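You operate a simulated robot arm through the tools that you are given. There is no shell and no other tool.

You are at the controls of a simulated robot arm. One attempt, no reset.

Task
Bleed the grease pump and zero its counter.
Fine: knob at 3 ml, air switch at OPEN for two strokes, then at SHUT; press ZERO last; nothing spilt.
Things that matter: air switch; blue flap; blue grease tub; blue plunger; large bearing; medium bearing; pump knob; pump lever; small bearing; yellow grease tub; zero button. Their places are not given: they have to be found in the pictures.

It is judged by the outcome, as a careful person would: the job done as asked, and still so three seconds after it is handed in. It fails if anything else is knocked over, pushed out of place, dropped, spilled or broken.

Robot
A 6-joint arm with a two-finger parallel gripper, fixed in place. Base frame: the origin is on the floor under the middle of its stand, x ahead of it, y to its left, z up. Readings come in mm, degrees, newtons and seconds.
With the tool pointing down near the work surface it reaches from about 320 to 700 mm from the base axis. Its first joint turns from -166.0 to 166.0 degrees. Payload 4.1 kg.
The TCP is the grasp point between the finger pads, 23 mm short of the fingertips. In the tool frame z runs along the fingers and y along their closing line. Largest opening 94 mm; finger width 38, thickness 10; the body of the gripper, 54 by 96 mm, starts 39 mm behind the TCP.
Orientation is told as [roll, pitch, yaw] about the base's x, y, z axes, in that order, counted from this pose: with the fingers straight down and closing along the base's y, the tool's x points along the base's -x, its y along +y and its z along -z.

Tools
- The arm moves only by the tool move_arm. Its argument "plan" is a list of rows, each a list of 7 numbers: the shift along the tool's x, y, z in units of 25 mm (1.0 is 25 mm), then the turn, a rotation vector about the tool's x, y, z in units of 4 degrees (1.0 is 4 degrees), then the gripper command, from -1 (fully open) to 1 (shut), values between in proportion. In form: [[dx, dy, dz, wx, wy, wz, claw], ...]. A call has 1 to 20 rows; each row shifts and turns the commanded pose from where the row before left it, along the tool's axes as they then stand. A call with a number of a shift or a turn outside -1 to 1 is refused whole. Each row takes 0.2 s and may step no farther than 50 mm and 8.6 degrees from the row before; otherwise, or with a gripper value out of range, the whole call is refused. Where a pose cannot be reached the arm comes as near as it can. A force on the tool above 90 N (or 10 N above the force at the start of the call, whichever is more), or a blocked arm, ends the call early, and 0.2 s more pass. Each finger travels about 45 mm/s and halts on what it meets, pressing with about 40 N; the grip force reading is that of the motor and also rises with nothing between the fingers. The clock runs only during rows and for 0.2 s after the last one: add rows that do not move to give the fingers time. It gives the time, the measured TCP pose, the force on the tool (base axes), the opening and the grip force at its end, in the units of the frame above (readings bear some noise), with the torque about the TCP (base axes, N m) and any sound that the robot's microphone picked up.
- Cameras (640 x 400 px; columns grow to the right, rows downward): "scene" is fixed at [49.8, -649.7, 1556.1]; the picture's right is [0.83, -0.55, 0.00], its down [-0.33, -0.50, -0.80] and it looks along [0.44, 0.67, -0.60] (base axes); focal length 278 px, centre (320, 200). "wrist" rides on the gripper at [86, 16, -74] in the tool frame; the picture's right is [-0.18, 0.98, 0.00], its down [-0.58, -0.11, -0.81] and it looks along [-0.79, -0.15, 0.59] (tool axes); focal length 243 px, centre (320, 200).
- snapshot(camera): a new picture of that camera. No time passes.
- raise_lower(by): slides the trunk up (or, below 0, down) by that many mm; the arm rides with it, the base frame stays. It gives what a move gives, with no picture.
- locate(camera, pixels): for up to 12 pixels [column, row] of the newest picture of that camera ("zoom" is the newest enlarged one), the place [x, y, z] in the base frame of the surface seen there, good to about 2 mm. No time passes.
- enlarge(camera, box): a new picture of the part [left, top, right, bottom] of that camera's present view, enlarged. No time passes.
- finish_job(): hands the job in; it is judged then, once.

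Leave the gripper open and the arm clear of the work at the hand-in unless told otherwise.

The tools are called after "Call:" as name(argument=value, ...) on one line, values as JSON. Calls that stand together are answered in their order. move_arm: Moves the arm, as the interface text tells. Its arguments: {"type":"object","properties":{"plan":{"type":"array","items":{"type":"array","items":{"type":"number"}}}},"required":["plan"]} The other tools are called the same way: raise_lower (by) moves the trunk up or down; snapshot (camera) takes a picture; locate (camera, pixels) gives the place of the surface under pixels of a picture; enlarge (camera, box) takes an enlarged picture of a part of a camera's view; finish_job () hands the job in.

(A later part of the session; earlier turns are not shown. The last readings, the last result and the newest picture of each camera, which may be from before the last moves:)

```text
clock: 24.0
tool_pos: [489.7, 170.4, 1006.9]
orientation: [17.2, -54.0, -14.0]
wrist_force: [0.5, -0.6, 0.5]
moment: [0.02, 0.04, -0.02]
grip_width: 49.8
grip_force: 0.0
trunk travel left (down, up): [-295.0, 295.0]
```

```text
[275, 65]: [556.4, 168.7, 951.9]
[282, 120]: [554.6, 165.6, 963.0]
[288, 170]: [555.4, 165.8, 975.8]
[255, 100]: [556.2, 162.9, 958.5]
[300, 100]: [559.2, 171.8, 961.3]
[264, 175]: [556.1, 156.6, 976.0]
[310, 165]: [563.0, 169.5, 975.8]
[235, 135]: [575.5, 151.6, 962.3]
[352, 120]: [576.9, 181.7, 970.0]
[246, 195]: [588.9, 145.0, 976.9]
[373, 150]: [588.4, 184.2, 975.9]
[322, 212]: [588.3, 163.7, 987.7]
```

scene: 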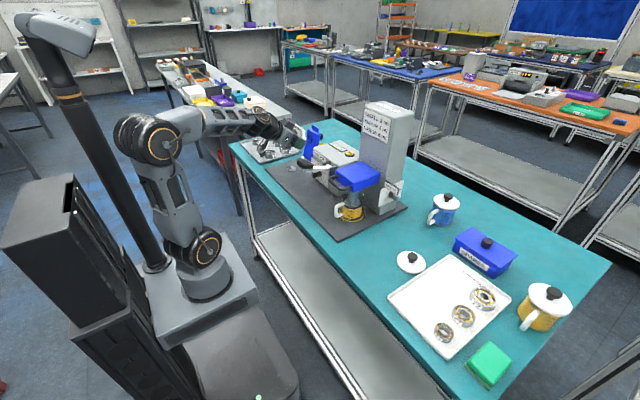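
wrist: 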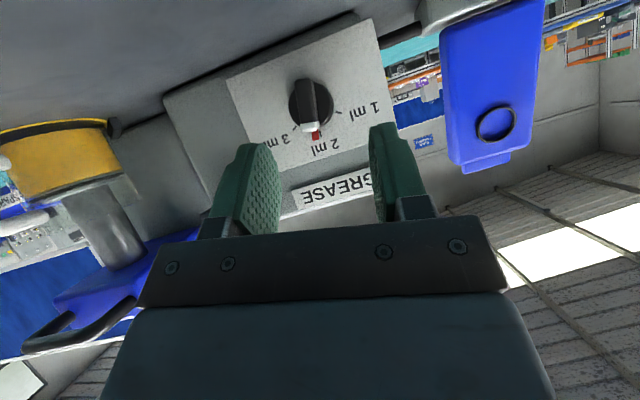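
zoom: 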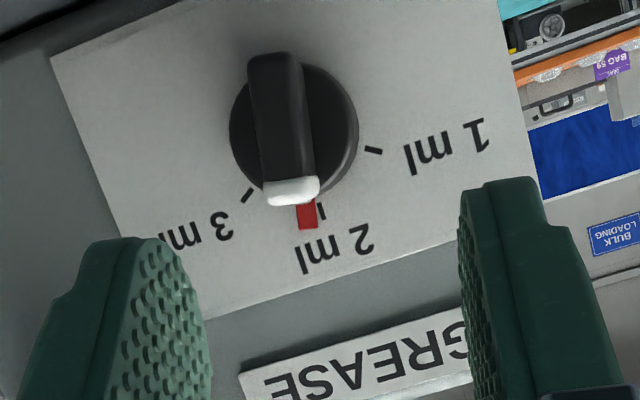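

Axis confirmed near (165.5, 965). I shift sideways to line up, then advance 65 mm along the fingers to TCP (541,165.5,966), still open.

Call:
move_arm(plan=[[0.092, -0.468, 0.1, 0, 0, 0, -0.06], [0, 0, 0.626, 0, 0, 0, -0.06], [0, 0, 0.626, 0, 0, 0, -0.06], [0, 0, 0.626, 0, 0, 0, -0.06], [0, 0, 0.626, 0, 0, 0, -0.06], [0, 0, 0, 0, 0, 0, -0.06]])

Call:
snapshot(camera="wrist")

Call:
enlarge(camera="wrist", box=[240, 90, 400, 230])

```text
clock: 25.4
tool_pos: [543.1, 163.1, 967.0]
orientation: [17.1, -53.7, -14.0]
wrist_force: [0.5, -0.7, 0.6]
moment: [0.0, -0.01, 0.03]
grip_width: 49.5
grip_force: 0.1
trunk travel left (down, up): [-295.0, 295.0]
```

```text
taken
```

wrist: 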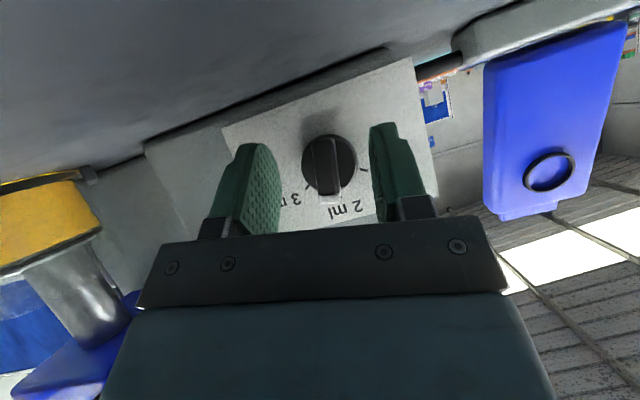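

```text
2.86 times, centred on (320, 160) of wrist
```

zoom: 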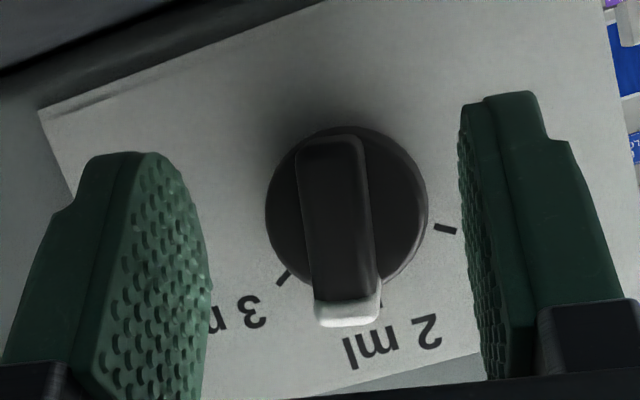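

The bar is centred between the pads. I close on it.

Call:
move_arm(plan=[[0, 0, 0, 0, 0, 0, 0.5], [0, 0, 0, 0, 0, 0, 0.9], [0, 0, 0, 0, 0, 0, 0.9], [0, 0, 0, 0, 0, 0, 0.9]])

```text
clock: 26.4
tool_pos: [543.2, 165.1, 967.4]
orientation: [17.2, -53.9, -14.0]
wrist_force: [1.3, 7.3, 0.9]
moment: [0.03, 0.11, 0.16]
grip_width: 12.0
grip_force: 44.6
trunk travel left (down, up): [-295.0, 295.0]
```

Gripped at 12 mm. I turn the first 16° with the tilt easing down 1.2° per step, watching the force.

Call:
move_arm(plan=[[0.015, 0.03, 0.009, -0.565, -0.3, 0.825, 0.9], [0.015, 0.025, 0.009, -0.548, -0.3, 0.837, 0.9], [0.015, 0.005, 0.009, -0.53, -0.3, 0.848, 0.9], [0.015, 0.005, 0.009, -0.512, -0.3, 0.859, 0.9]])

```text
clock: 27.4
tool_pos: [542.2, 164.3, 965.1]
orientation: [44.3, -51.2, -37.3]
wrist_force: [6.9, -4.5, 9.3]
moment: [-0.03, 0.96, 0.72]
grip_width: 11.9
grip_force: 45.0
trunk travel left (down, up): [-295.0, 295.0]
```

Smooth: about 26° now with small forces. I continue another 16°.

Call:
move_arm(plan=[[0.015, 0.005, 0.009, -0.494, -0.3, 0.87, 0.9], [0.015, 0.005, 0.009, -0.476, -0.3, 0.88, 0.9], [0.015, 0.005, 0.009, -0.457, -0.3, 0.889, 0.9], [0.015, 0.005, 0.009, -0.438, -0.3, 0.899, 0.9]])

Call:
snapshot(camera="wrist")

Call:
enlarge(camera="scene", box=[250, 110, 370, 200])

```text
clock: 28.2
tool_pos: [540.0, 175.6, 972.7]
orientation: [56.5, -43.7, -49.9]
wrist_force: [17.6, -61.0, -35.8]
moment: [-0.01, 0.07, -1.07]
grip_width: 35.6
grip_force: 34.7
out of reach, approached as far as the arm can: row 2, 3, 4
trunk travel left (down, up): [-295.0, 295.0]
stopped in row 4: the force on the tool passed its limit at 96 N (the readings are from after the stop); the commanded pose is now the measured one
```

```text
taken
```

wrist: 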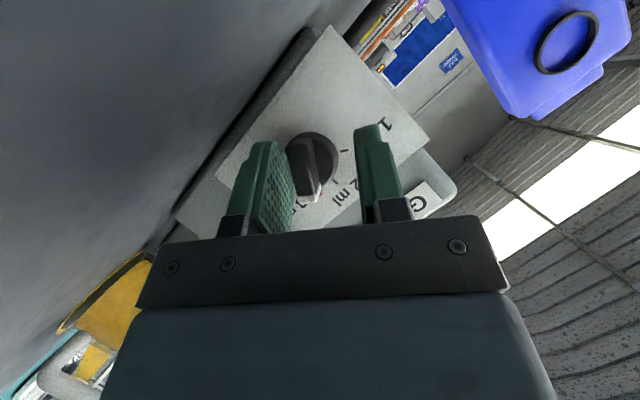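

```text
4.44 times, centred on (310, 155) of scene
```

zoom: 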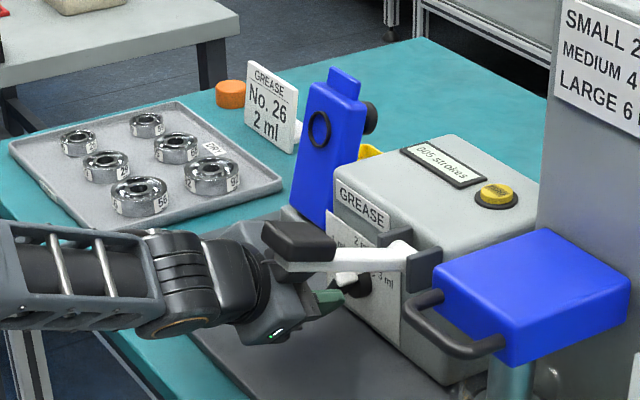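

The tool lined up with the forearm (the wrist straightened and the forearm rolled), and the fingers slipped off the bar partly (opening 35 mm). I open the fingers and back straight out along −x.

Call:
move_arm(plan=[[0, 0, 0, 0, 0, 0, 0.0], [0, 0, 0, 0, 0, 0, -0.2], [0, 0, 0, 0, 0, 0, -0.2]])

Call:
snapshot(camera="wrist")

Call:
enlarge(camera="scene", box=[250, 110, 370, 200])

```text
clock: 29.0
tool_pos: [534.6, 187.7, 978.9]
orientation: [57.2, -44.1, -49.3]
wrist_force: [-1.2, -10.2, -11.0]
moment: [0.18, 0.47, -0.13]
grip_width: 63.5
grip_force: 7.5
trunk travel left (down, up): [-295.0, 295.0]
```

```text
taken
```

wrist: 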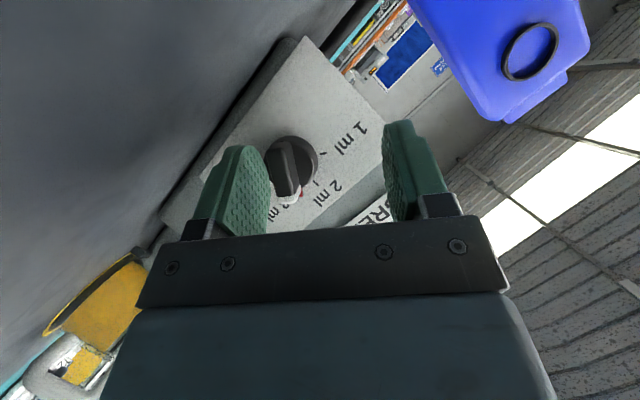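

```text
4.44 times, centred on (310, 155) of scene
```

zoom: 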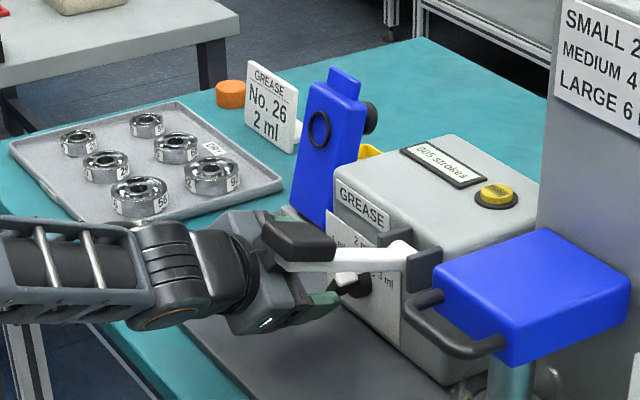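

The −y finger still touches the bar lightly. I shift 7 mm off it along the closing line, then back straight out along −x by 60 mm.

Call:
move_arm(plan=[[0, -0.3, 0, 0, 0, 0, -0.2], [0.28, -0.031, -0.53, 0, 0, 0, -0.2], [0.28, -0.031, -0.53, 0, 0, 0, -0.2], [0.28, -0.031, -0.53, 0, 0, 0, -0.2], [0.28, -0.031, -0.53, 0, 0, 0, -0.2]])

Call:
snapshot(camera="wrist")

Call:
snapshot(camera="scene")

```text
clock: 30.2
tool_pos: [475.5, 179.4, 975.5]
orientation: [57.3, -44.3, -49.5]
wrist_force: [-0.4, -0.2, -0.4]
moment: [-0.01, -0.02, -0.01]
grip_width: 56.2
grip_force: 0.1
trunk travel left (down, up): [-295.0, 295.0]
```

```text
taken
```

wrist: 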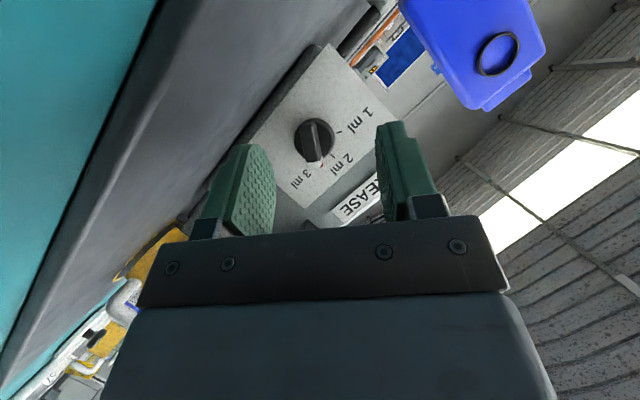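

```text
taken
```

scene: 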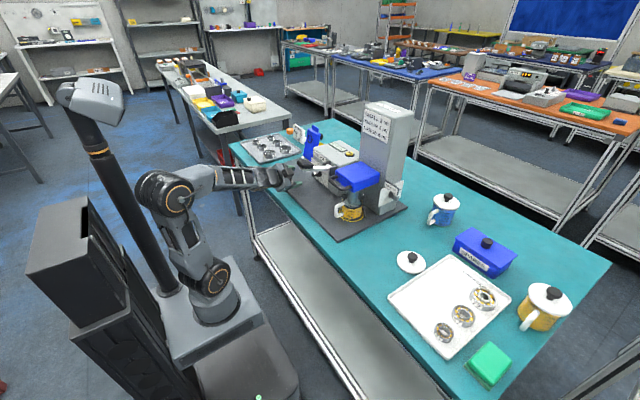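

Free of the knob. I measure its angle now in an enlarged wrist view.

Call:
enlarge(camera="wrist", box=[270, 90, 370, 190])

Call:
locate(camera="wrist", pixels=[[318, 121], [312, 150], [313, 157], [321, 163], [306, 170], [338, 131], [297, 137], [333, 142], [335, 156], [310, 120]])

```text
4.00 times, centred on (320, 140) of wrist
```

zoom: 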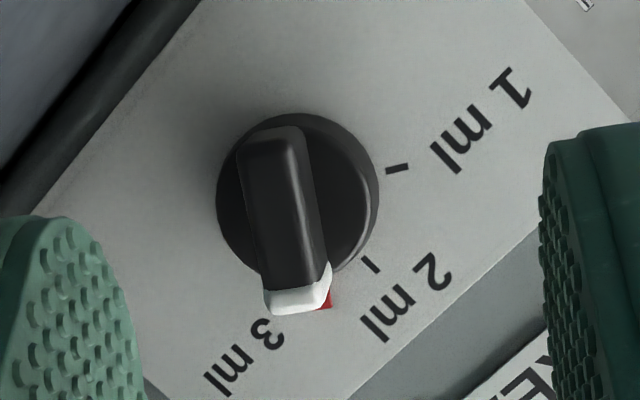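

```text
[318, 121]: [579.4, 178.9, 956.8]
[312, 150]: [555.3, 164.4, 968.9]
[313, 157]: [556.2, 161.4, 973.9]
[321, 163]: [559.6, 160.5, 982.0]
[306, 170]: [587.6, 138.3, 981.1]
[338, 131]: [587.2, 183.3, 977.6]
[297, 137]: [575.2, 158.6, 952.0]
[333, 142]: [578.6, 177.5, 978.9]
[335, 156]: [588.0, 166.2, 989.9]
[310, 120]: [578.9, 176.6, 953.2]
```

Call:
locate(camera="zoom", pixels=[[270, 145], [282, 210], [292, 270], [248, 170], [310, 170], [262, 270], [322, 262], [326, 302], [268, 330], [374, 264], [396, 168]])

```text
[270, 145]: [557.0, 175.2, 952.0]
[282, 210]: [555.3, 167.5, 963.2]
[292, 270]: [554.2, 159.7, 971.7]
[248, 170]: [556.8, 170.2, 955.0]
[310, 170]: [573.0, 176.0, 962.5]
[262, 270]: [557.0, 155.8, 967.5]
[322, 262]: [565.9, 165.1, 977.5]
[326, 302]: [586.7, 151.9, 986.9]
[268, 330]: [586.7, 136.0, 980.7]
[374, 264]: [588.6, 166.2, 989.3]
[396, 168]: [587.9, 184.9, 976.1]
```

The knob is now about 35° from vertical, 25° still to go. I raise the hand well up so I can drop the trunk further, which makes the forearm lie level and keeps the wrist bent during the turn.

Call:
move_arm(plan=[[-0.698, 0.602, -0.387, 0, 0, 0, -0.2], [-0.698, 0.602, -0.387, 0, 0, 0, -0.2], [-0.698, 0.602, -0.387, 0, 0, 0, -0.2], [-0.698, 0.602, -0.387, 0, 0, 0, -0.2], [-0.698, 0.602, -0.387, 0, 0, 0, -0.2], [-0.698, 0.602, -0.387, 0, 0, 0, -0.2], [-0.698, 0.602, -0.387, 0, 0, 0, -0.2], [-0.698, 0.602, -0.387, 0, 0, 0, -0.2], [-0.698, 0.602, -0.387, 0, 0, 0, -0.2], [-0.698, 0.602, -0.387, 0, 0, 0, -0.2], [-0.698, 0.602, -0.387, 0, 0, 0, -0.2]])

Call:
snapshot(camera="scene")

```text
clock: 32.6
tool_pos: [474.9, 177.9, 1249.2]
orientation: [57.3, -44.4, -49.6]
wrist_force: [0.5, -0.5, 0.5]
moment: [-0.02, -0.01, -0.02]
grip_width: 56.6
grip_force: 0.0
trunk travel left (down, up): [-295.0, 295.0]
```

```text
taken
```

scene: 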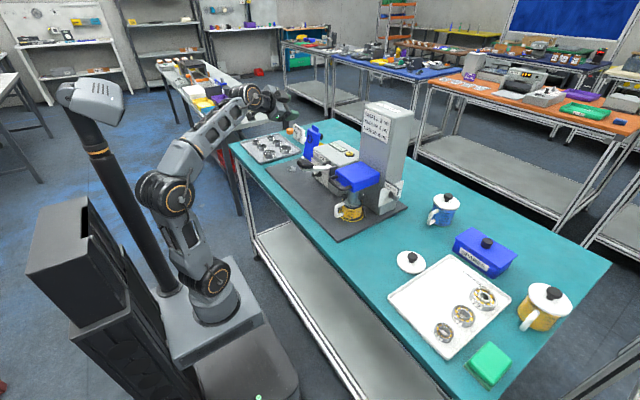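

Arm is well bent now. I lower the trunk by 270 mm, which brings the hand back to z≈979 in front of the knob.

Call:
raise_lower(by=-140)

Call:
raise_lower(by=-130)

Call:
snapshot(camera="scene")

Call:
snapshot(camera="wrist")

```text
clock: 34.3
tool_pos: [475.7, 179.2, 1109.8]
orientation: [57.2, -44.3, -49.5]
wrist_force: [0.6, 0.2, 0.1]
moment: [0.03, 0.02, -0.01]
grip_width: 56.6
grip_force: 0.0
trunk travel left (down, up): [-155.0, 435.0]
```

```text
clock: 35.9
tool_pos: [475.4, 179.3, 979.7]
orientation: [57.3, -44.2, -49.5]
wrist_force: [0.7, -0.1, -0.5]
moment: [-0.01, 0.01, 0.03]
grip_width: 56.3
grip_force: 0.0
trunk travel left (down, up): [-25.0, 565.0]
```

```text
taken
```

scene: 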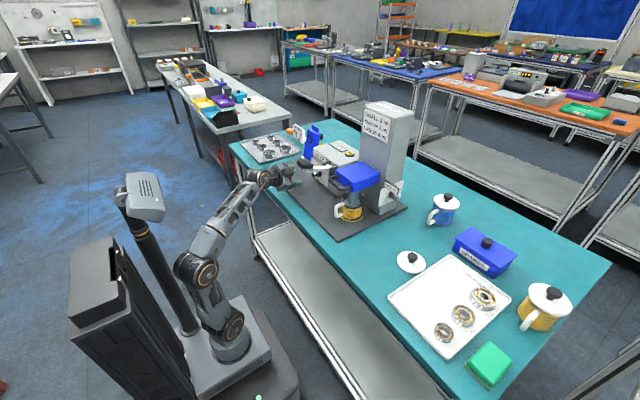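

```text
taken
```

wrist: 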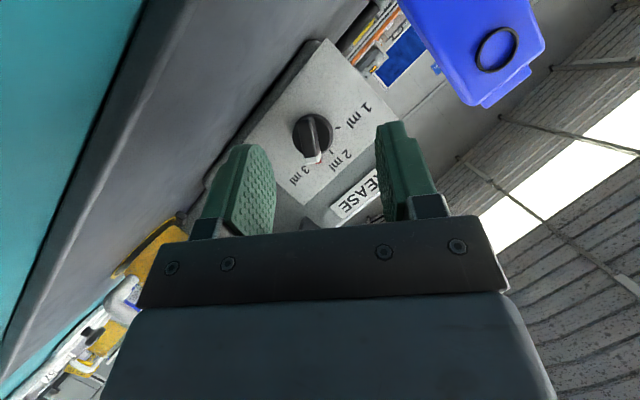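

I check the forearm's clearance to the table's front edge and the wrist's clearance to the lever in close-up.

Call:
enlarge(camera="scene", box=[200, 110, 360, 240])

Call:
locate(camera="zoom", pixels=[[255, 180], [215, 240], [190, 225], [240, 195], [290, 215], [330, 215], [270, 170], [210, 280], [345, 190], [300, 190], [185, 265], [370, 215]])

```text
3.08 times, centred on (280, 175) of scene
```

zoom: 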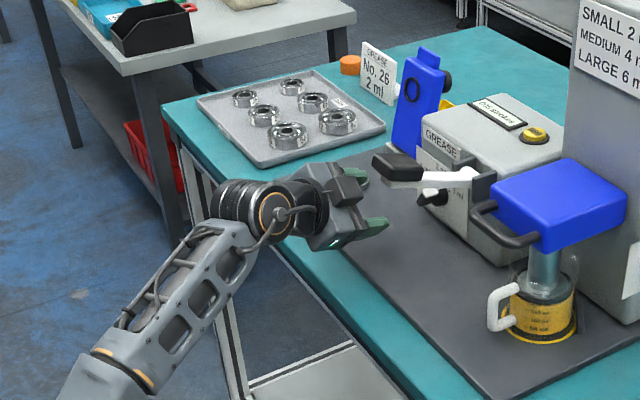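

```text
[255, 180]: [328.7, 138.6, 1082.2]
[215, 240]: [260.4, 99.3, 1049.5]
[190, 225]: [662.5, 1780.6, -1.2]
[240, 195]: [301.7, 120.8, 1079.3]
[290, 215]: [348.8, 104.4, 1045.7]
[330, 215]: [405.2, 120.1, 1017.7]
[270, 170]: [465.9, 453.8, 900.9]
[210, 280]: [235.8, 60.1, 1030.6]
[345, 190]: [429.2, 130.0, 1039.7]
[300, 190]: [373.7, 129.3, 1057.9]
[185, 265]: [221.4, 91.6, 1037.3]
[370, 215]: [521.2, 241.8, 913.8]
```

The forearm is 130+ mm above the table. I test the remaining 24° turn here in free air before going to the knob.

Call:
move_arm(plan=[[0, 0, 0, -0.463, -0.1, 0.886, -0.2], [0, 0, 0, -0.463, -0.1, 0.886, -0.2], [0, 0, 0, -0.463, -0.1, 0.886, -0.2], [0, 0, 0, -0.463, -0.1, 0.886, -0.2], [0, 0, 0, -0.463, -0.1, 0.886, -0.2], [0, 0, 0, -0.463, -0.1, 0.886, -0.2]])

Call:
enlarge(camera="scene", box=[200, 110, 360, 240])

```text
clock: 37.3
tool_pos: [474.4, 179.1, 978.6]
orientation: [76.1, -25.5, -62.4]
wrist_force: [-0.2, -0.6, -0.8]
moment: [-0.02, 0.02, 0.01]
grip_width: 56.5
grip_force: 0.0
trunk travel left (down, up): [-25.0, 565.0]
```

```text
3.08 times, centred on (280, 175) of scene
```

zoom: 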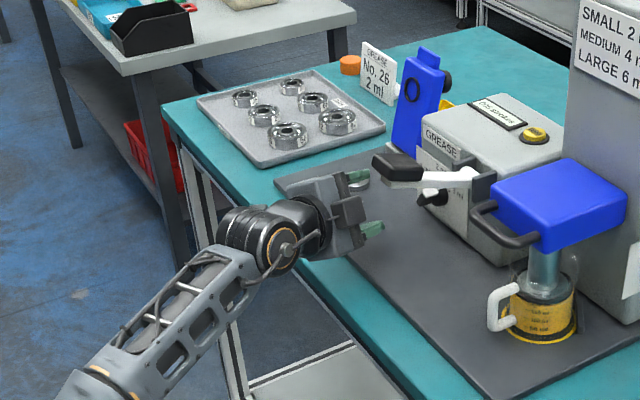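

The full turn works here. I rotate back those 24° and then take the alignment with the bar again.

Call:
move_arm(plan=[[0, 0, 0, 0.463, 0.1, -0.886, -0.2], [0, 0, 0, 0.463, 0.1, -0.886, -0.2], [0, 0, 0, 0.463, 0.1, -0.886, -0.2], [0, 0, 0, 0.463, 0.1, -0.886, -0.2], [0, 0, 0, 0.463, 0.1, -0.886, -0.2], [0, 0, 0, 0.463, 0.1, -0.886, -0.2], [0, 0, 0, 0, 0, 0, -0.2]])

Call:
enlarge(camera="wrist", box=[250, 80, 390, 200])

Call:
locate(camera="zoom", pixels=[[280, 130], [290, 180], [298, 225], [265, 150], [310, 150], [275, 225], [322, 220], [245, 180], [345, 160], [263, 270], [370, 160], [352, 235]])

```text
clock: 38.9
tool_pos: [475.5, 178.5, 979.4]
orientation: [57.2, -44.3, -49.4]
wrist_force: [0.5, -0.1, -0.8]
moment: [0.01, -0.02, 0.01]
grip_width: 56.2
grip_force: 0.2
trunk travel left (down, up): [-25.0, 565.0]
```

```text
3.33 times, centred on (320, 140) of wrist
```

zoom: 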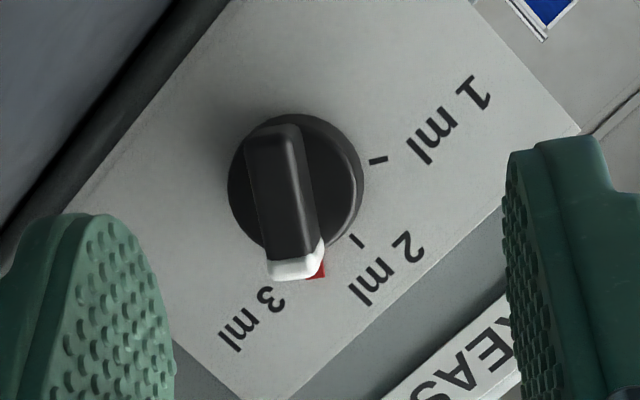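

```text
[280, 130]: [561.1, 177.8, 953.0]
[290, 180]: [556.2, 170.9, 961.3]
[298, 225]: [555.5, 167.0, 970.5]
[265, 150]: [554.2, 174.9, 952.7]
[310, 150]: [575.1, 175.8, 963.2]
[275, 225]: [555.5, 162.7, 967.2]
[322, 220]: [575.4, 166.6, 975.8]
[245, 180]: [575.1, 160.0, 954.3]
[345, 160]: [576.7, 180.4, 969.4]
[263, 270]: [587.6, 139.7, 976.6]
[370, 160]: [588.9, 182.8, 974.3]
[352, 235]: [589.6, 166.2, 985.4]
```

The bar is a few degrees short of the tool's angle, which closing will fix. I align sideways, then advance 60 mm to TCP about (541,166,966).

Call:
move_arm(plan=[[-0.6, -0.66, 0, 0, 0, 0, -0.2], [-0.53, 0, 0.2, 0, 0, 0, -0.2], [0, 0, 0.5525, 0, 0, 0, -0.2], [0, 0, 0.5525, 0, 0, 0, -0.2], [0, 0, 0.5525, 0, 0, 0, -0.2], [0, 0, 0.5525, 0, 0, 0, -0.2], [0, 0, 0, 0, 0, 0, -0.2]])

Call:
enlarge(camera="wrist", box=[240, 90, 400, 230])

Call:
enlarge(camera="scene", box=[240, 110, 360, 210])

```text
clock: 40.5
tool_pos: [540.1, 165.8, 967.5]
orientation: [57.3, -44.3, -49.5]
wrist_force: [-0.4, -0.5, -0.4]
moment: [-0.02, 0.0, -0.02]
grip_width: 56.3
grip_force: 0.0
trunk travel left (down, up): [-25.0, 565.0]
```

```text
2.86 times, centred on (320, 160) of wrist
```

zoom: 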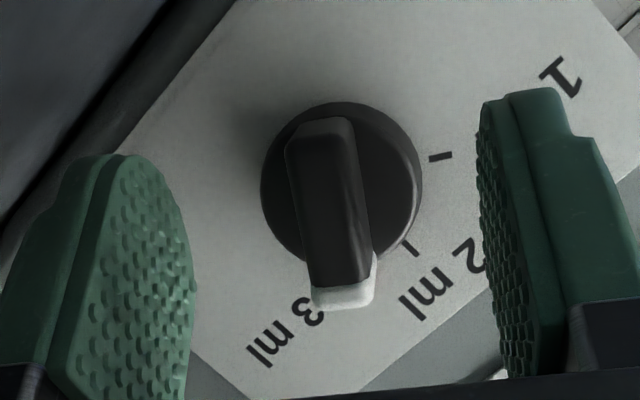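

```text
4.00 times, centred on (300, 160) of scene
```

zoom: 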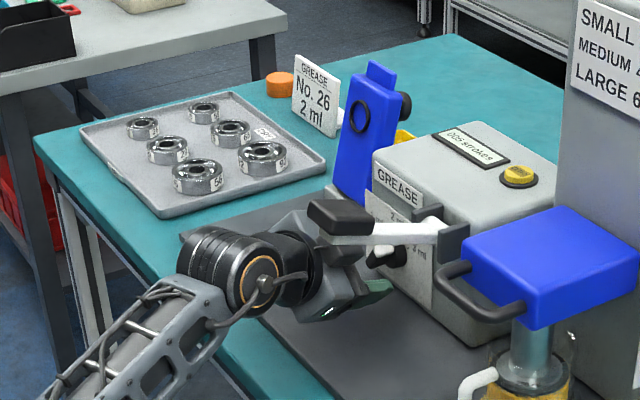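

Centred on the bar and clear of the lever. I close the fingers.

Call:
move_arm(plan=[[0, 0, 0, 0, 0, 0, 0.4], [0, 0, 0, 0, 0, 0, 0.9], [0, 0, 0, 0, 0, 0, 0.9], [0, 0, 0, 0, 0, 0, 0.9]])

```text
clock: 41.5
tool_pos: [539.2, 165.7, 965.8]
orientation: [57.4, -44.3, -49.4]
wrist_force: [2.0, 0.7, 1.0]
moment: [0.0, -0.42, 0.39]
grip_width: 11.9
grip_force: 45.0
trunk travel left (down, up): [-25.0, 565.0]
```

Gripped at 11.9 mm with small forces. I turn 12° further as a check.

Call:
move_arm(plan=[[0, 0, 0, -0.463, -0.1, 0.886, 0.9], [0, 0, 0, -0.463, -0.1, 0.886, 0.9], [0, 0, 0, -0.463, -0.1, 0.886, 0.9]])

```text
clock: 42.3
tool_pos: [539.8, 165.5, 965.6]
orientation: [67.9, -35.5, -57.3]
wrist_force: [-0.5, -2.4, 1.2]
moment: [0.0, 0.09, 0.9]
grip_width: 12.1
grip_force: 44.9
trunk travel left (down, up): [-25.0, 565.0]
```

Now about 49° with low forces. I turn the last 11–12°.

Call:
move_arm(plan=[[0, 0, 0, -0.44, -0.1, 0.898, 0.9], [0, 0, 0, -0.44, -0.1, 0.898, 0.9], [0, 0, 0, -0.385, -0.1, 0.786, 0.9], [0, 0, 0, 0, 0, 0, 0.9]])

Call:
enlarge(camera="scene", box=[240, 110, 360, 210])

```text
clock: 43.3
tool_pos: [539.8, 165.4, 966.4]
orientation: [75.5, -26.0, -62.2]
wrist_force: [-8.6, -2.2, -2.1]
moment: [-0.58, 0.01, 0.9]
grip_width: 11.9
grip_force: 44.7
trunk travel left (down, up): [-25.0, 565.0]
```

```text
4.00 times, centred on (300, 160) of scene
```

zoom: 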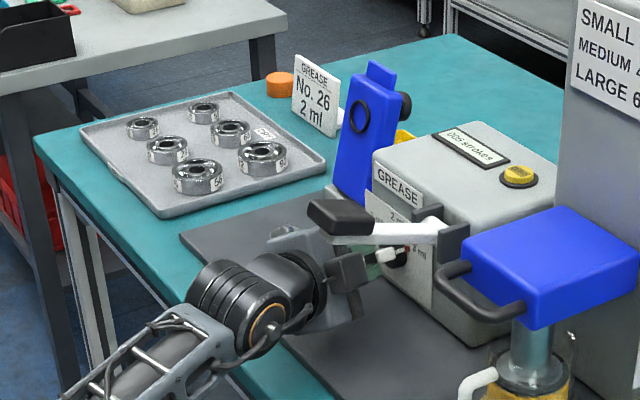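

The tool now reads 60.5° about x. I open the fingers gently and look at the pointer before backing out.

Call:
move_arm(plan=[[0, 0, 0, 0, 0, 0, 0.6], [0, 0, 0, 0, 0, 0, 0.3], [0, 0, 0, 0, 0, 0, 0.0], [0, 0, 0, 0, 0, 0, -0.1], [0, 0, 0, 0, 0, 0, -0.1]])

Call:
enlarge(camera="wrist", box=[240, 90, 400, 230])

```text
clock: 44.5
tool_pos: [540.6, 165.7, 965.0]
orientation: [75.5, -26.0, -62.3]
wrist_force: [-0.7, -0.2, -0.2]
moment: [0.0, 0.01, -0.01]
grip_width: 51.8
grip_force: 0.0
trunk travel left (down, up): [-25.0, 565.0]
```

```text
2.86 times, centred on (320, 160) of wrist
```

zoom: 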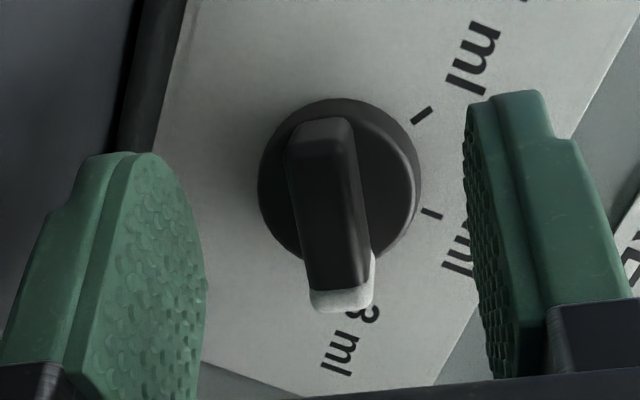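

The bar covers the 3 ml tick. I back out 65 mm along −x and verify the pointer.

Call:
move_arm(plan=[[0.2725, -0.015, -0.59, 0, 0, 0, -0.1], [0.2725, -0.015, -0.59, 0, 0, 0, -0.1], [0.2725, -0.015, -0.59, 0, 0, 0, -0.1], [0.2725, -0.015, -0.59, 0, 0, 0, -0.1], [0, 0, 0, 0, 0, 0, -0.1]])

Call:
enlarge(camera="wrist", box=[240, 70, 400, 210])

```text
clock: 45.7
tool_pos: [476.7, 166.1, 964.2]
orientation: [75.5, -26.1, -62.3]
wrist_force: [0.3, -0.1, -0.2]
moment: [-0.04, -0.04, -0.02]
grip_width: 51.6
grip_force: 0.1
trunk travel left (down, up): [-25.0, 565.0]
```

```text
2.86 times, centred on (320, 140) of wrist
```

zoom: 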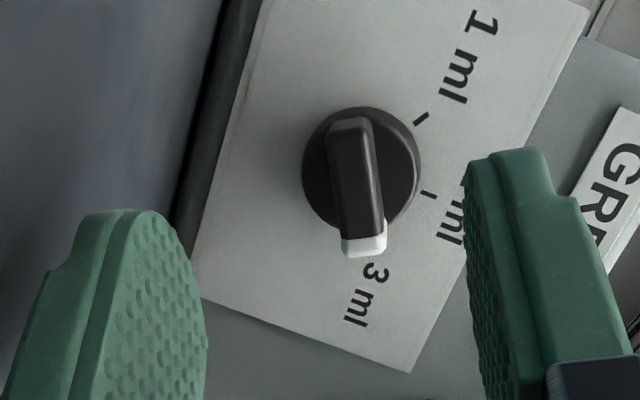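

The knob reads 3 ml. Next I raise the trunk by 300 mm (hand goes straight up to z≈1264), then return the tool to vertical for viewing the air switch.

Call:
raise_lower(by=300)

Call:
move_arm(plan=[[0, 0, 0, 0.825, 0.908, -0.552, -0.1], [0, 0, 0, 0.825, 0.908, -0.552, -0.1], [0, 0, 0, 0.825, 0.908, -0.552, -0.1], [0, 0, 0, 0.825, 0.908, -0.552, -0.1], [0, 0, 0, 0.825, 0.908, -0.552, -0.1], [0, 0, 0, 0.825, 0.908, -0.552, -0.1], [0, 0, 0, 0.825, 0.908, -0.552, -0.1], [0, 0, 0, 0.825, 0.908, -0.552, -0.1], [0, 0, 0, 0.825, 0.908, -0.552, -0.1], [0, 0, 0, 0.825, 0.908, -0.552, -0.1], [0, 0, 0, 0.825, 0.908, -0.552, -0.1], [0, 0, 0, 0.825, 0.908, -0.552, -0.1], [0, 0, 0, 0.825, 0.908, -0.552, -0.1], [0, 0, 0, 0.825, 0.908, -0.552, -0.1], [0, 0, 0, 0.825, 0.908, -0.552, -0.1], [0, 0, 0, 0.825, 0.908, -0.552, -0.1]])

Call:
snapshot(camera="wrist")

Call:
snapshot(camera="scene")

```text
clock: 48.7
tool_pos: [478.2, 166.7, 1265.2]
orientation: [75.5, -26.0, -62.2]
wrist_force: [1.1, 0.4, 0.4]
moment: [-0.03, -0.02, 0.03]
grip_width: 51.8
grip_force: 0.1
trunk travel left (down, up): [-325.0, 265.0]
```

```text
clock: 52.1
tool_pos: [438.6, 151.5, 1185.7]
orientation: [0.1, -0.2, 0.0]
wrist_force: [0.0, 0.4, 0.1]
moment: [0.01, -0.01, 0.0]
grip_width: 51.6
grip_force: 0.0
out of reach, approached as far as the arm can: row 12, 13, 14, 15, 16
trunk travel left (down, up): [-325.0, 265.0]
```

```text
taken
```

wrist: 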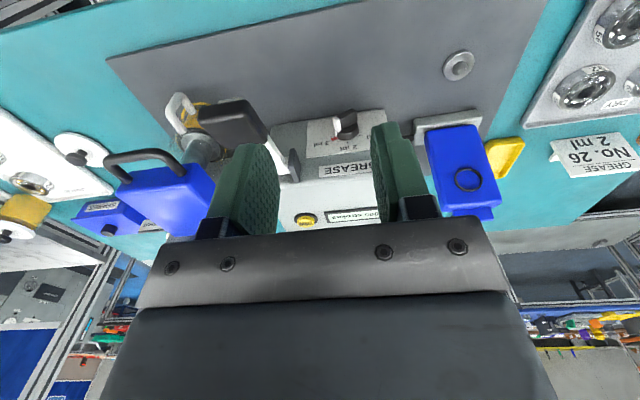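

```text
taken
```

scene: 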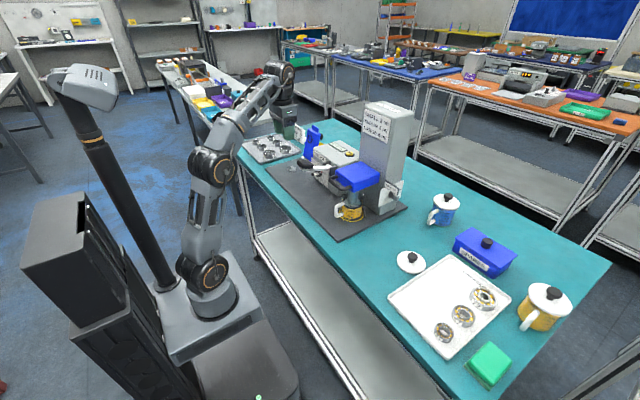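

The arm was stretched at that height and settled lower at (439,152,1186), touching nothing. I check the knob's pointer from this view, then raise the trunk by 230 mm for comfortable tool-down reach.

Call:
enlarge(camera="wrist", box=[270, 90, 390, 240])

Call:
raise_lower(by=230)

```text
2.67 times, centred on (330, 165) of wrist
```

zoom: 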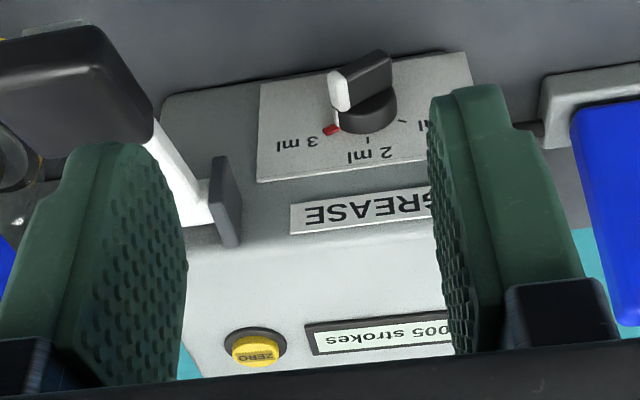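

```text
clock: 54.5
tool_pos: [438.4, 151.4, 1415.4]
orientation: [0.1, -0.2, -0.2]
wrist_force: [0.2, 0.4, 0.7]
moment: [-0.02, 0.0, 0.01]
grip_width: 51.5
grip_force: 0.0
trunk travel left (down, up): [-555.0, 35.0]
```

The red index stands at 3 ml and the counter still reads 005. Next I swing over to the −y side at a safe height, toward (400,−100,1300).

Call:
move_arm(plan=[[0.138, -0.913, 0.418, 0, 0, 0, -0.1], [0.138, -0.913, 0.418, 0, 0, 0, -0.1], [0.138, -0.913, 0.418, 0, 0, 0, -0.1], [0.138, -0.913, 0.418, 0, 0, 0, -0.1], [0.138, -0.913, 0.418, 0, 0, 0, -0.1], [0.138, -0.913, 0.418, 0, 0, 0, -0.1], [0.138, -0.913, 0.418, 0, 0, 0, -0.1], [0.138, -0.913, 0.418, 0, 0, 0, -0.1], [0.138, -0.913, 0.418, 0, 0, 0, -0.1], [0.138, -0.913, 0.418, 0, 0, 0, -0.1], [0.138, -0.913, 0.418, 0, 0, 0, -0.1]])

```text
clock: 56.9
tool_pos: [400.7, -100.7, 1299.2]
orientation: [0.1, -0.2, -0.1]
wrist_force: [-1.0, -0.7, 0.9]
moment: [0.02, 0.01, -0.02]
grip_width: 51.8
grip_force: 0.1
trunk travel left (down, up): [-555.0, 35.0]
```

Following the command well. I turn the tool 60° to the left (yaw) while lowering to z≈1200, then go to (520,−310), so the wrist camera faces the switch side of the tower.

Call:
move_arm(plan=[[0, 0, 0.267, 0, 0, -1, -0.1], [0, 0, 0.267, 0, 0, -1, -0.1], [0, 0, 0.267, 0, 0, -1, -0.1], [0, 0, 0.267, 0, 0, -1, -0.1], [0, 0, 0.267, 0, 0, -1, -0.1], [0, 0, 0.267, 0, 0, -1, -0.1], [0, 0, 0.267, 0, 0, -1, -0.1], [0, 0, 0.267, 0, 0, -1, -0.1], [0, 0, 0.267, 0, 0, -1, -0.1], [0, 0, 0.267, 0, 0, -1, -0.1], [0, 0, 0.267, 0, 0, -1, -0.1], [0, 0, 0.267, 0, 0, -1, -0.1], [0, 0, 0.267, 0, 0, -1, -0.1], [0, 0, 0.267, 0, 0, -1, -0.1], [0, 0, 0.267, 0, 0, -1, -0.1]])

Call:
move_arm(plan=[[0.541, -0.928, 0, 0, 0, 0, -1], [0.541, -0.928, 0, 0, 0, 0, -1], [0.541, -0.928, 0, 0, 0, 0, -1], [0.541, -0.928, 0, 0, 0, 0, -1], [0.541, -0.928, 0, 0, 0, 0, -1], [0.541, -0.928, 0, 0, 0, 0, -1], [0.541, -0.928, 0, 0, 0, 0, -1], [0.541, -0.928, 0, 0, 0, 0, -1], [0.541, -0.928, 0, 0, 0, 0, -1]])

Call:
snapshot(camera="wrist")

```text
clock: 60.1
tool_pos: [402.2, -99.6, 1201.0]
orientation: [-0.1, -0.3, 60.0]
wrist_force: [0.2, 0.3, -0.7]
moment: [-0.01, 0.01, 0.0]
grip_width: 51.6
grip_force: 0.1
trunk travel left (down, up): [-555.0, 35.0]
```

```text
clock: 62.1
tool_pos: [521.6, -309.8, 1201.7]
orientation: [-0.1, -0.2, 59.8]
wrist_force: [-0.8, -0.7, -0.6]
moment: [0.0, 0.02, 0.02]
grip_width: 94.0
grip_force: 0.1
trunk travel left (down, up): [-555.0, 35.0]
```

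```text
taken
```

wrist: 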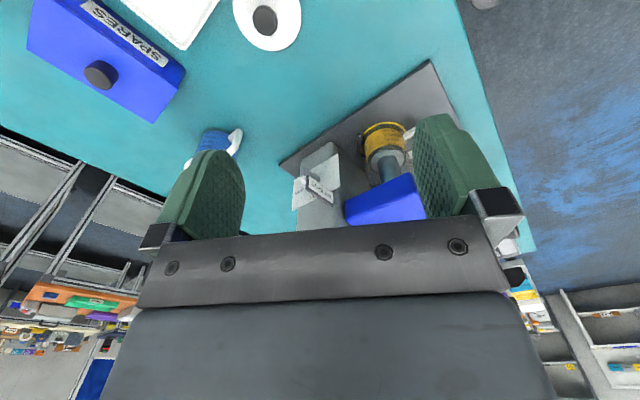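

The switch shows at about (315,188) between the fingers. I enlarge it.

Call:
enlarge(camera="wrist", box=[270, 130, 370, 230])

Call:
locate(camera="zoom", pixels=[[320, 100], [320, 200]])

```text
4.00 times, centred on (320, 180) of wrist
```

zoom: 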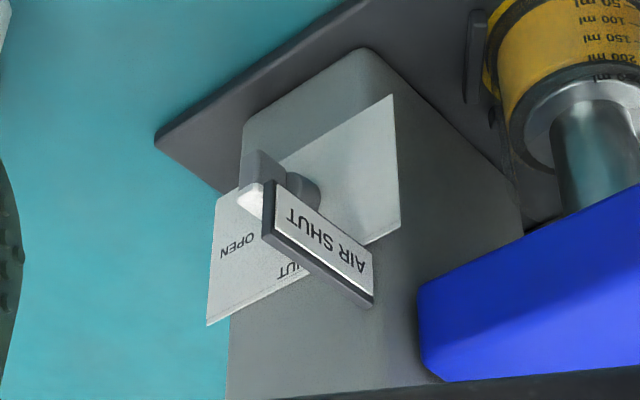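

```text
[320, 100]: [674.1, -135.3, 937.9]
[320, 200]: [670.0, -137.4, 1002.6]
```

Call:
locate(camera="zoom", pixels=[[262, 165], [245, 195], [300, 190], [310, 180], [255, 210], [268, 230], [370, 290], [280, 190], [245, 240], [290, 272], [390, 100], [370, 255]])

Call:
enlarge(camera="wrist", box=[295, 160, 345, 210])

```text
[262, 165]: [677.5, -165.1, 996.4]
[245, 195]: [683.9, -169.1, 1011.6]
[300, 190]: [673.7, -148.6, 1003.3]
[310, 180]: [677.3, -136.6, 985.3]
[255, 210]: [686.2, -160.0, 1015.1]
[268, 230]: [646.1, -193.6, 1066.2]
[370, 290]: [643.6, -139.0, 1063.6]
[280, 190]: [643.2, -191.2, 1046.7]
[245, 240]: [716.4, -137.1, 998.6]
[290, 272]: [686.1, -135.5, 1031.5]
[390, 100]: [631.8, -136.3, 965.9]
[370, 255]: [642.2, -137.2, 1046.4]
```

```text
8.00 times, centred on (320, 185) of wrist
```

zoom: 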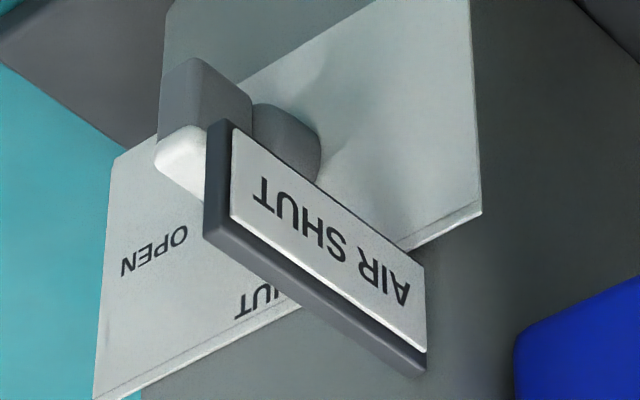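

The plate reads SHUT at the top and OPEN on the +x side; a bar handle with a white end points up to SHUT; the AIR SHUT flag sticks out at x≈645, z 1047–1075. I want a frontal view, so I turn 30° more and go to (600,−330,1130).

Call:
move_arm(plan=[[0, 0, 0.358, 0, 0, -0.9375, -1], [0, 0, 0.358, 0, 0, -0.9375, -1], [0, 0, 0.358, 0, 0, -0.9375, -1], [0, 0, 0.358, 0, 0, -0.9375, -1], [0, 0, 0.358, 0, 0, -0.9375, -1], [0, 0, 0.358, 0, 0, -0.9375, -1], [0, 0, 0.358, 0, 0, -0.9375, -1], [0, 0, 0.358, 0, 0, -0.9375, -1], [0.2, -0.785, 0, 0, 0, 0, -1], [0.2, -0.785, 0, 0, 0, 0, -1], [0.2, -0.785, 0, 0, 0, 0, -1], [0.2, -0.785, 0, 0, 0, 0, -1]])

Call:
snapshot(camera="wrist")

```text
clock: 64.7
tool_pos: [594.8, -325.3, 1126.8]
orientation: [-0.2, -0.1, 89.9]
wrist_force: [-0.4, -0.4, -0.2]
moment: [0.0, -0.01, 0.01]
grip_width: 94.2
grip_force: 0.0
out of reach, approached as far as the arm can: row 12
trunk travel left (down, up): [-555.0, 35.0]
```

```text
taken
```

wrist: 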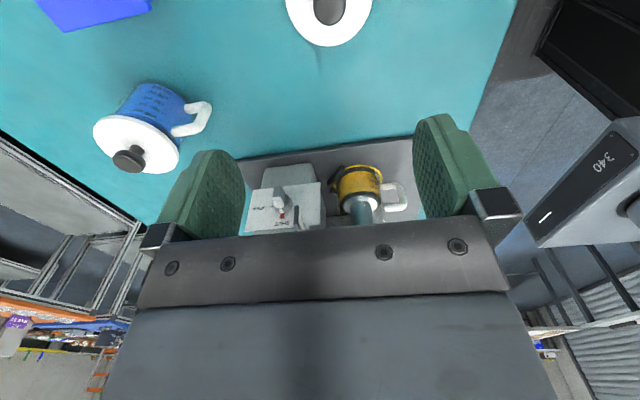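

Call:
enlarge(camera="wrist", box=[240, 170, 340, 235])

Call:
enlarge(camera="wrist", box=[260, 175, 315, 230])

```text
6.15 times, centred on (290, 202) of wrist
```

zoom: 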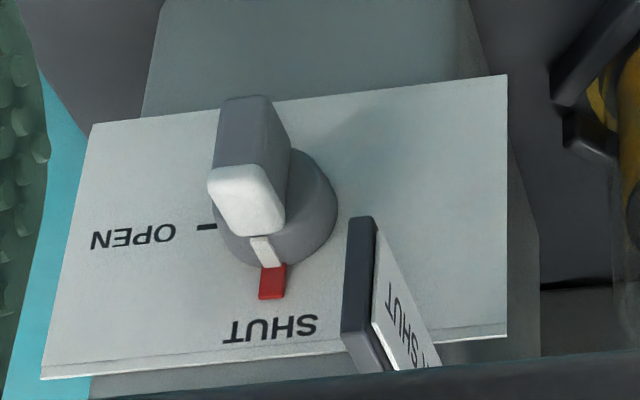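

```text
7.27 times, centred on (288, 202) of wrist
```

zoom: 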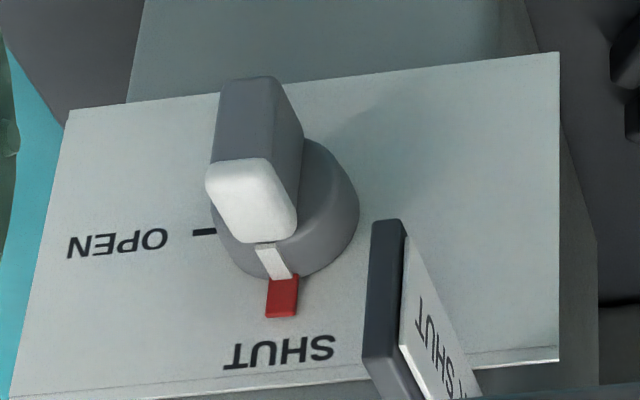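

Very clear now: same kind of knob; red index at SHUT, OPEN tick to the +x side. I measure disc, bar, ticks and flag.

Call:
locate(camera="zoom", pixels=[[205, 231], [282, 300], [225, 95], [290, 100], [245, 170], [215, 190], [290, 210], [340, 220], [230, 250], [385, 235], [375, 350], [300, 160]])

```text
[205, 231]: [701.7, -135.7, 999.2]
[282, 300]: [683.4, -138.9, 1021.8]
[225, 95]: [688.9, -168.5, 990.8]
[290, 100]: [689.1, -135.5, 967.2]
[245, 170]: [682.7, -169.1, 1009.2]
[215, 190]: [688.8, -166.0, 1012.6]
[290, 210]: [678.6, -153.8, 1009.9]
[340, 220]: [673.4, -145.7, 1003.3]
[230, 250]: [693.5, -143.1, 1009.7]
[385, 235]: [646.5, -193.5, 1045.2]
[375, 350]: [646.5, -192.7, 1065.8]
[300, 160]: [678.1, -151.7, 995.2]
```

Call:
locate(camera="zoom", pixels=[[352, 215], [345, 175], [318, 142], [322, 265], [250, 262], [222, 240], [262, 85], [232, 90], [295, 120], [262, 120], [250, 230], [280, 225]])

Call:
enlarge(camera="wrist", box=[270, 180, 310, 220])

```text
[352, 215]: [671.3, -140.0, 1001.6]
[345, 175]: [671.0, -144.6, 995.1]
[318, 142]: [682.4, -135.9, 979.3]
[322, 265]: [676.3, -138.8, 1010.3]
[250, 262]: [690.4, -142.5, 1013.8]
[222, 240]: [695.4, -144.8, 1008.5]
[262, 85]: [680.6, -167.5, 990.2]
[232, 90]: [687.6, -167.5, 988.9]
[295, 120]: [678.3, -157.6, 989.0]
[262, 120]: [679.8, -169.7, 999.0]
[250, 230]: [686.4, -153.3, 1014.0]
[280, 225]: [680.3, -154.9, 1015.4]
```

```text
10.00 times, centred on (290, 200) of wrist
```

zoom: 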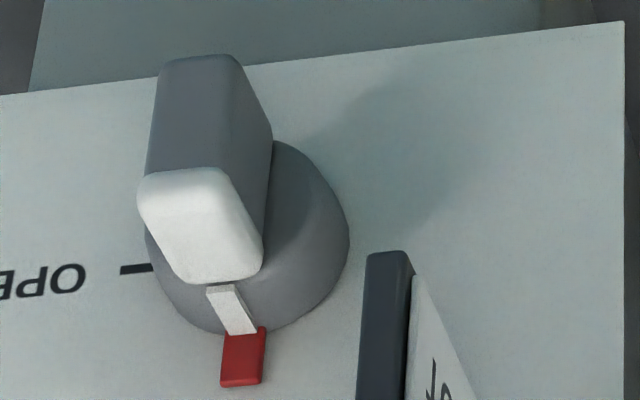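

The switch axis is near (683.5, 1000.5) in x–z; bar from z 989 to 1013, y −150 to −169; OPEN tick is level with the axis, i.e. a 90° turn. Gripping it isn't reachable well, so I plan to push it with closed fingers coming from the −y/−x side. I check positions of the blue tub, lid, flag and the shape of my own fingers.

Call:
locate(camera="wrist", pixels=[[150, 105], [130, 158], [205, 115], [100, 130], [330, 40], [345, 10], [380, 185], [400, 195], [430, 118], [455, 130], [418, 125], [420, 200]])

Call:
enlarge(camera="wrist", box=[400, 100, 530, 240])

```text
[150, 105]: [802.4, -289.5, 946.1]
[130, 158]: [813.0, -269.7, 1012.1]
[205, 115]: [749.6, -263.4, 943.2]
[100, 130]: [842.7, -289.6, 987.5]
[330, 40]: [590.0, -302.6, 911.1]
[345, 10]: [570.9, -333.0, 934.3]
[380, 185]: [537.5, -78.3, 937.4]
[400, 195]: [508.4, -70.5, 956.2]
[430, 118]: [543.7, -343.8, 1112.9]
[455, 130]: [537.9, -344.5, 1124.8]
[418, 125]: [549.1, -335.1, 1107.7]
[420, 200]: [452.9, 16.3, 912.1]
```

```text
2.86 times, centred on (465, 170) of wrist
```

zoom: 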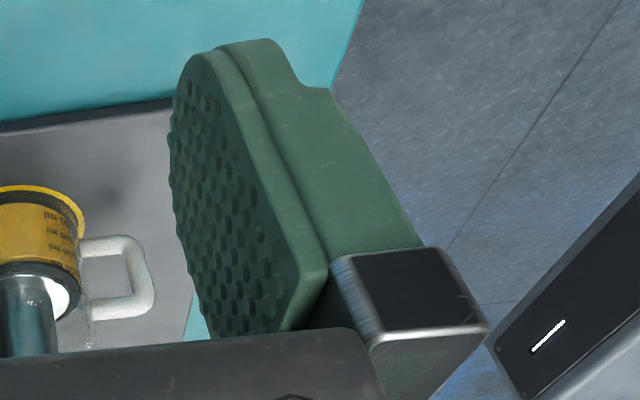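

Call:
locate(camera="zoom", pixels=[[203, 62], [190, 80], [178, 105], [173, 150], [182, 220], [240, 60], [275, 150], [310, 255], [262, 48], [285, 60], [320, 100], [395, 220]])

```text
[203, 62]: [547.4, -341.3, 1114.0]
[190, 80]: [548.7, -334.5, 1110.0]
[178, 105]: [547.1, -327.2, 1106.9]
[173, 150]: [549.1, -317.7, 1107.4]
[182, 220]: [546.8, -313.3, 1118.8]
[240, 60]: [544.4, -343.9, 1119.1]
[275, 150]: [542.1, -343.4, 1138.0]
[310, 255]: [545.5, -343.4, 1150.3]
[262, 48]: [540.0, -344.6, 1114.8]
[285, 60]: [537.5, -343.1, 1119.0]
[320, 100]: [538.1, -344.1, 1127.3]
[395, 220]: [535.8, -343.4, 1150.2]
```

The fingertips are rounded (radius about 19 mm). I measure the knuckle blocks and gripper sides, to know clearances under the AIR SHUT flag (its underside is z≈1045).

Call:
locate(camera="zoom", pixels=[[335, 262], [437, 250], [485, 325], [378, 340], [410, 295], [350, 300], [440, 370], [470, 345], [420, 245], [370, 250]])

Call:
enlarge(camera="scene", box=[280, 80, 480, 240])

```text
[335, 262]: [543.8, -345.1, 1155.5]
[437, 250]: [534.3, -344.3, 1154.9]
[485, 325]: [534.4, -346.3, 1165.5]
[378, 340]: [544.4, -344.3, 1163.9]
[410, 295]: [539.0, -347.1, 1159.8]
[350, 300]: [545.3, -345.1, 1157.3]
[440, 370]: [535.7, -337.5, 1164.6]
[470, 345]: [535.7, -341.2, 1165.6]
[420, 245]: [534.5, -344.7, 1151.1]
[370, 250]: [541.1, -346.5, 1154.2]
```

```text
2.50 times, centred on (380, 160) of scene
```

zoom: 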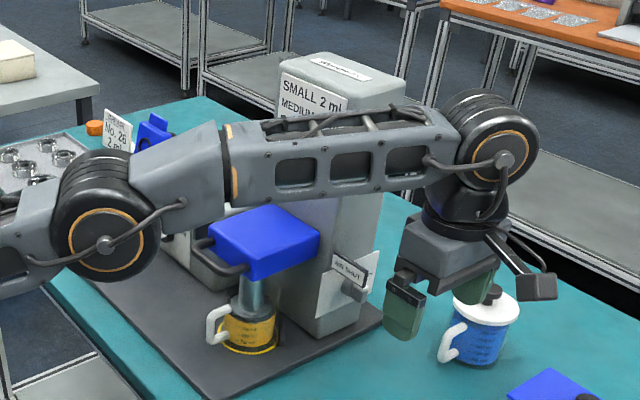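

The knuckles are flush with the fingers (about 13.5 mm from the pad face), so closed fingers fit beneath the flag. Plan: tool horizontal, pointing 55° left of x, fingers closed one above the other; push the bar top toward +x at z≥1008, then press it flat. First I move back to free space at (480,−330,1200) and close the fingers.

Call:
move_arm(plan=[[0.04, 0.92, -0.584, 0, 0, 0, 0], [0.04, 0.92, -0.584, 0, 0, 0, 1], [0.04, 0.92, -0.584, 0, 0, 0, 1], [0.04, 0.92, -0.584, 0, 0, 0, 1], [0.04, 0.92, -0.584, 0, 0, 0, 1], [0, 0, 0, 0, 0, 0, 1]])

Call:
move_arm(plan=[[0, 0, 0, 0.936, -0.487, -0.487, 1], [0, 0, 0, 0.936, -0.487, -0.487, 1], [0, 0, 0, 0.936, -0.487, -0.487, 1], [0, 0, 0, 0.936, -0.487, -0.487, 1], [0, 0, 0, 0.936, -0.487, -0.487, 1], [0, 0, 0, 0.936, -0.487, -0.487, 1], [0, 0, 0, 0.936, -0.487, -0.487, 1], [0, 0, 0, 0.936, -0.487, -0.487, 1], [0, 0, 0, 0.936, -0.487, -0.487, 1], [0, 0, 0, 0.936, -0.487, -0.487, 1], [0, 0, 0, 0.936, -0.487, -0.487, 1]])

```text
clock: 66.1
tool_pos: [481.4, -329.5, 1201.1]
orientation: [-0.2, -0.1, 89.9]
wrist_force: [0.6, -0.1, 0.2]
moment: [0.02, 0.01, 0.0]
grip_width: 0.0
grip_force: 32.5
trunk travel left (down, up): [-555.0, 35.0]
```

```text
clock: 68.5
tool_pos: [492.4, -332.9, 1212.8]
orientation: [-44.9, -11.9, 117.3]
wrist_force: [0.1, -0.4, 0.6]
moment: [0.0, 0.0, -0.01]
grip_width: 0.0
grip_force: 39.4
out of reach, approached as far as the arm can: row 11
trunk travel left (down, up): [-555.0, 35.0]
```

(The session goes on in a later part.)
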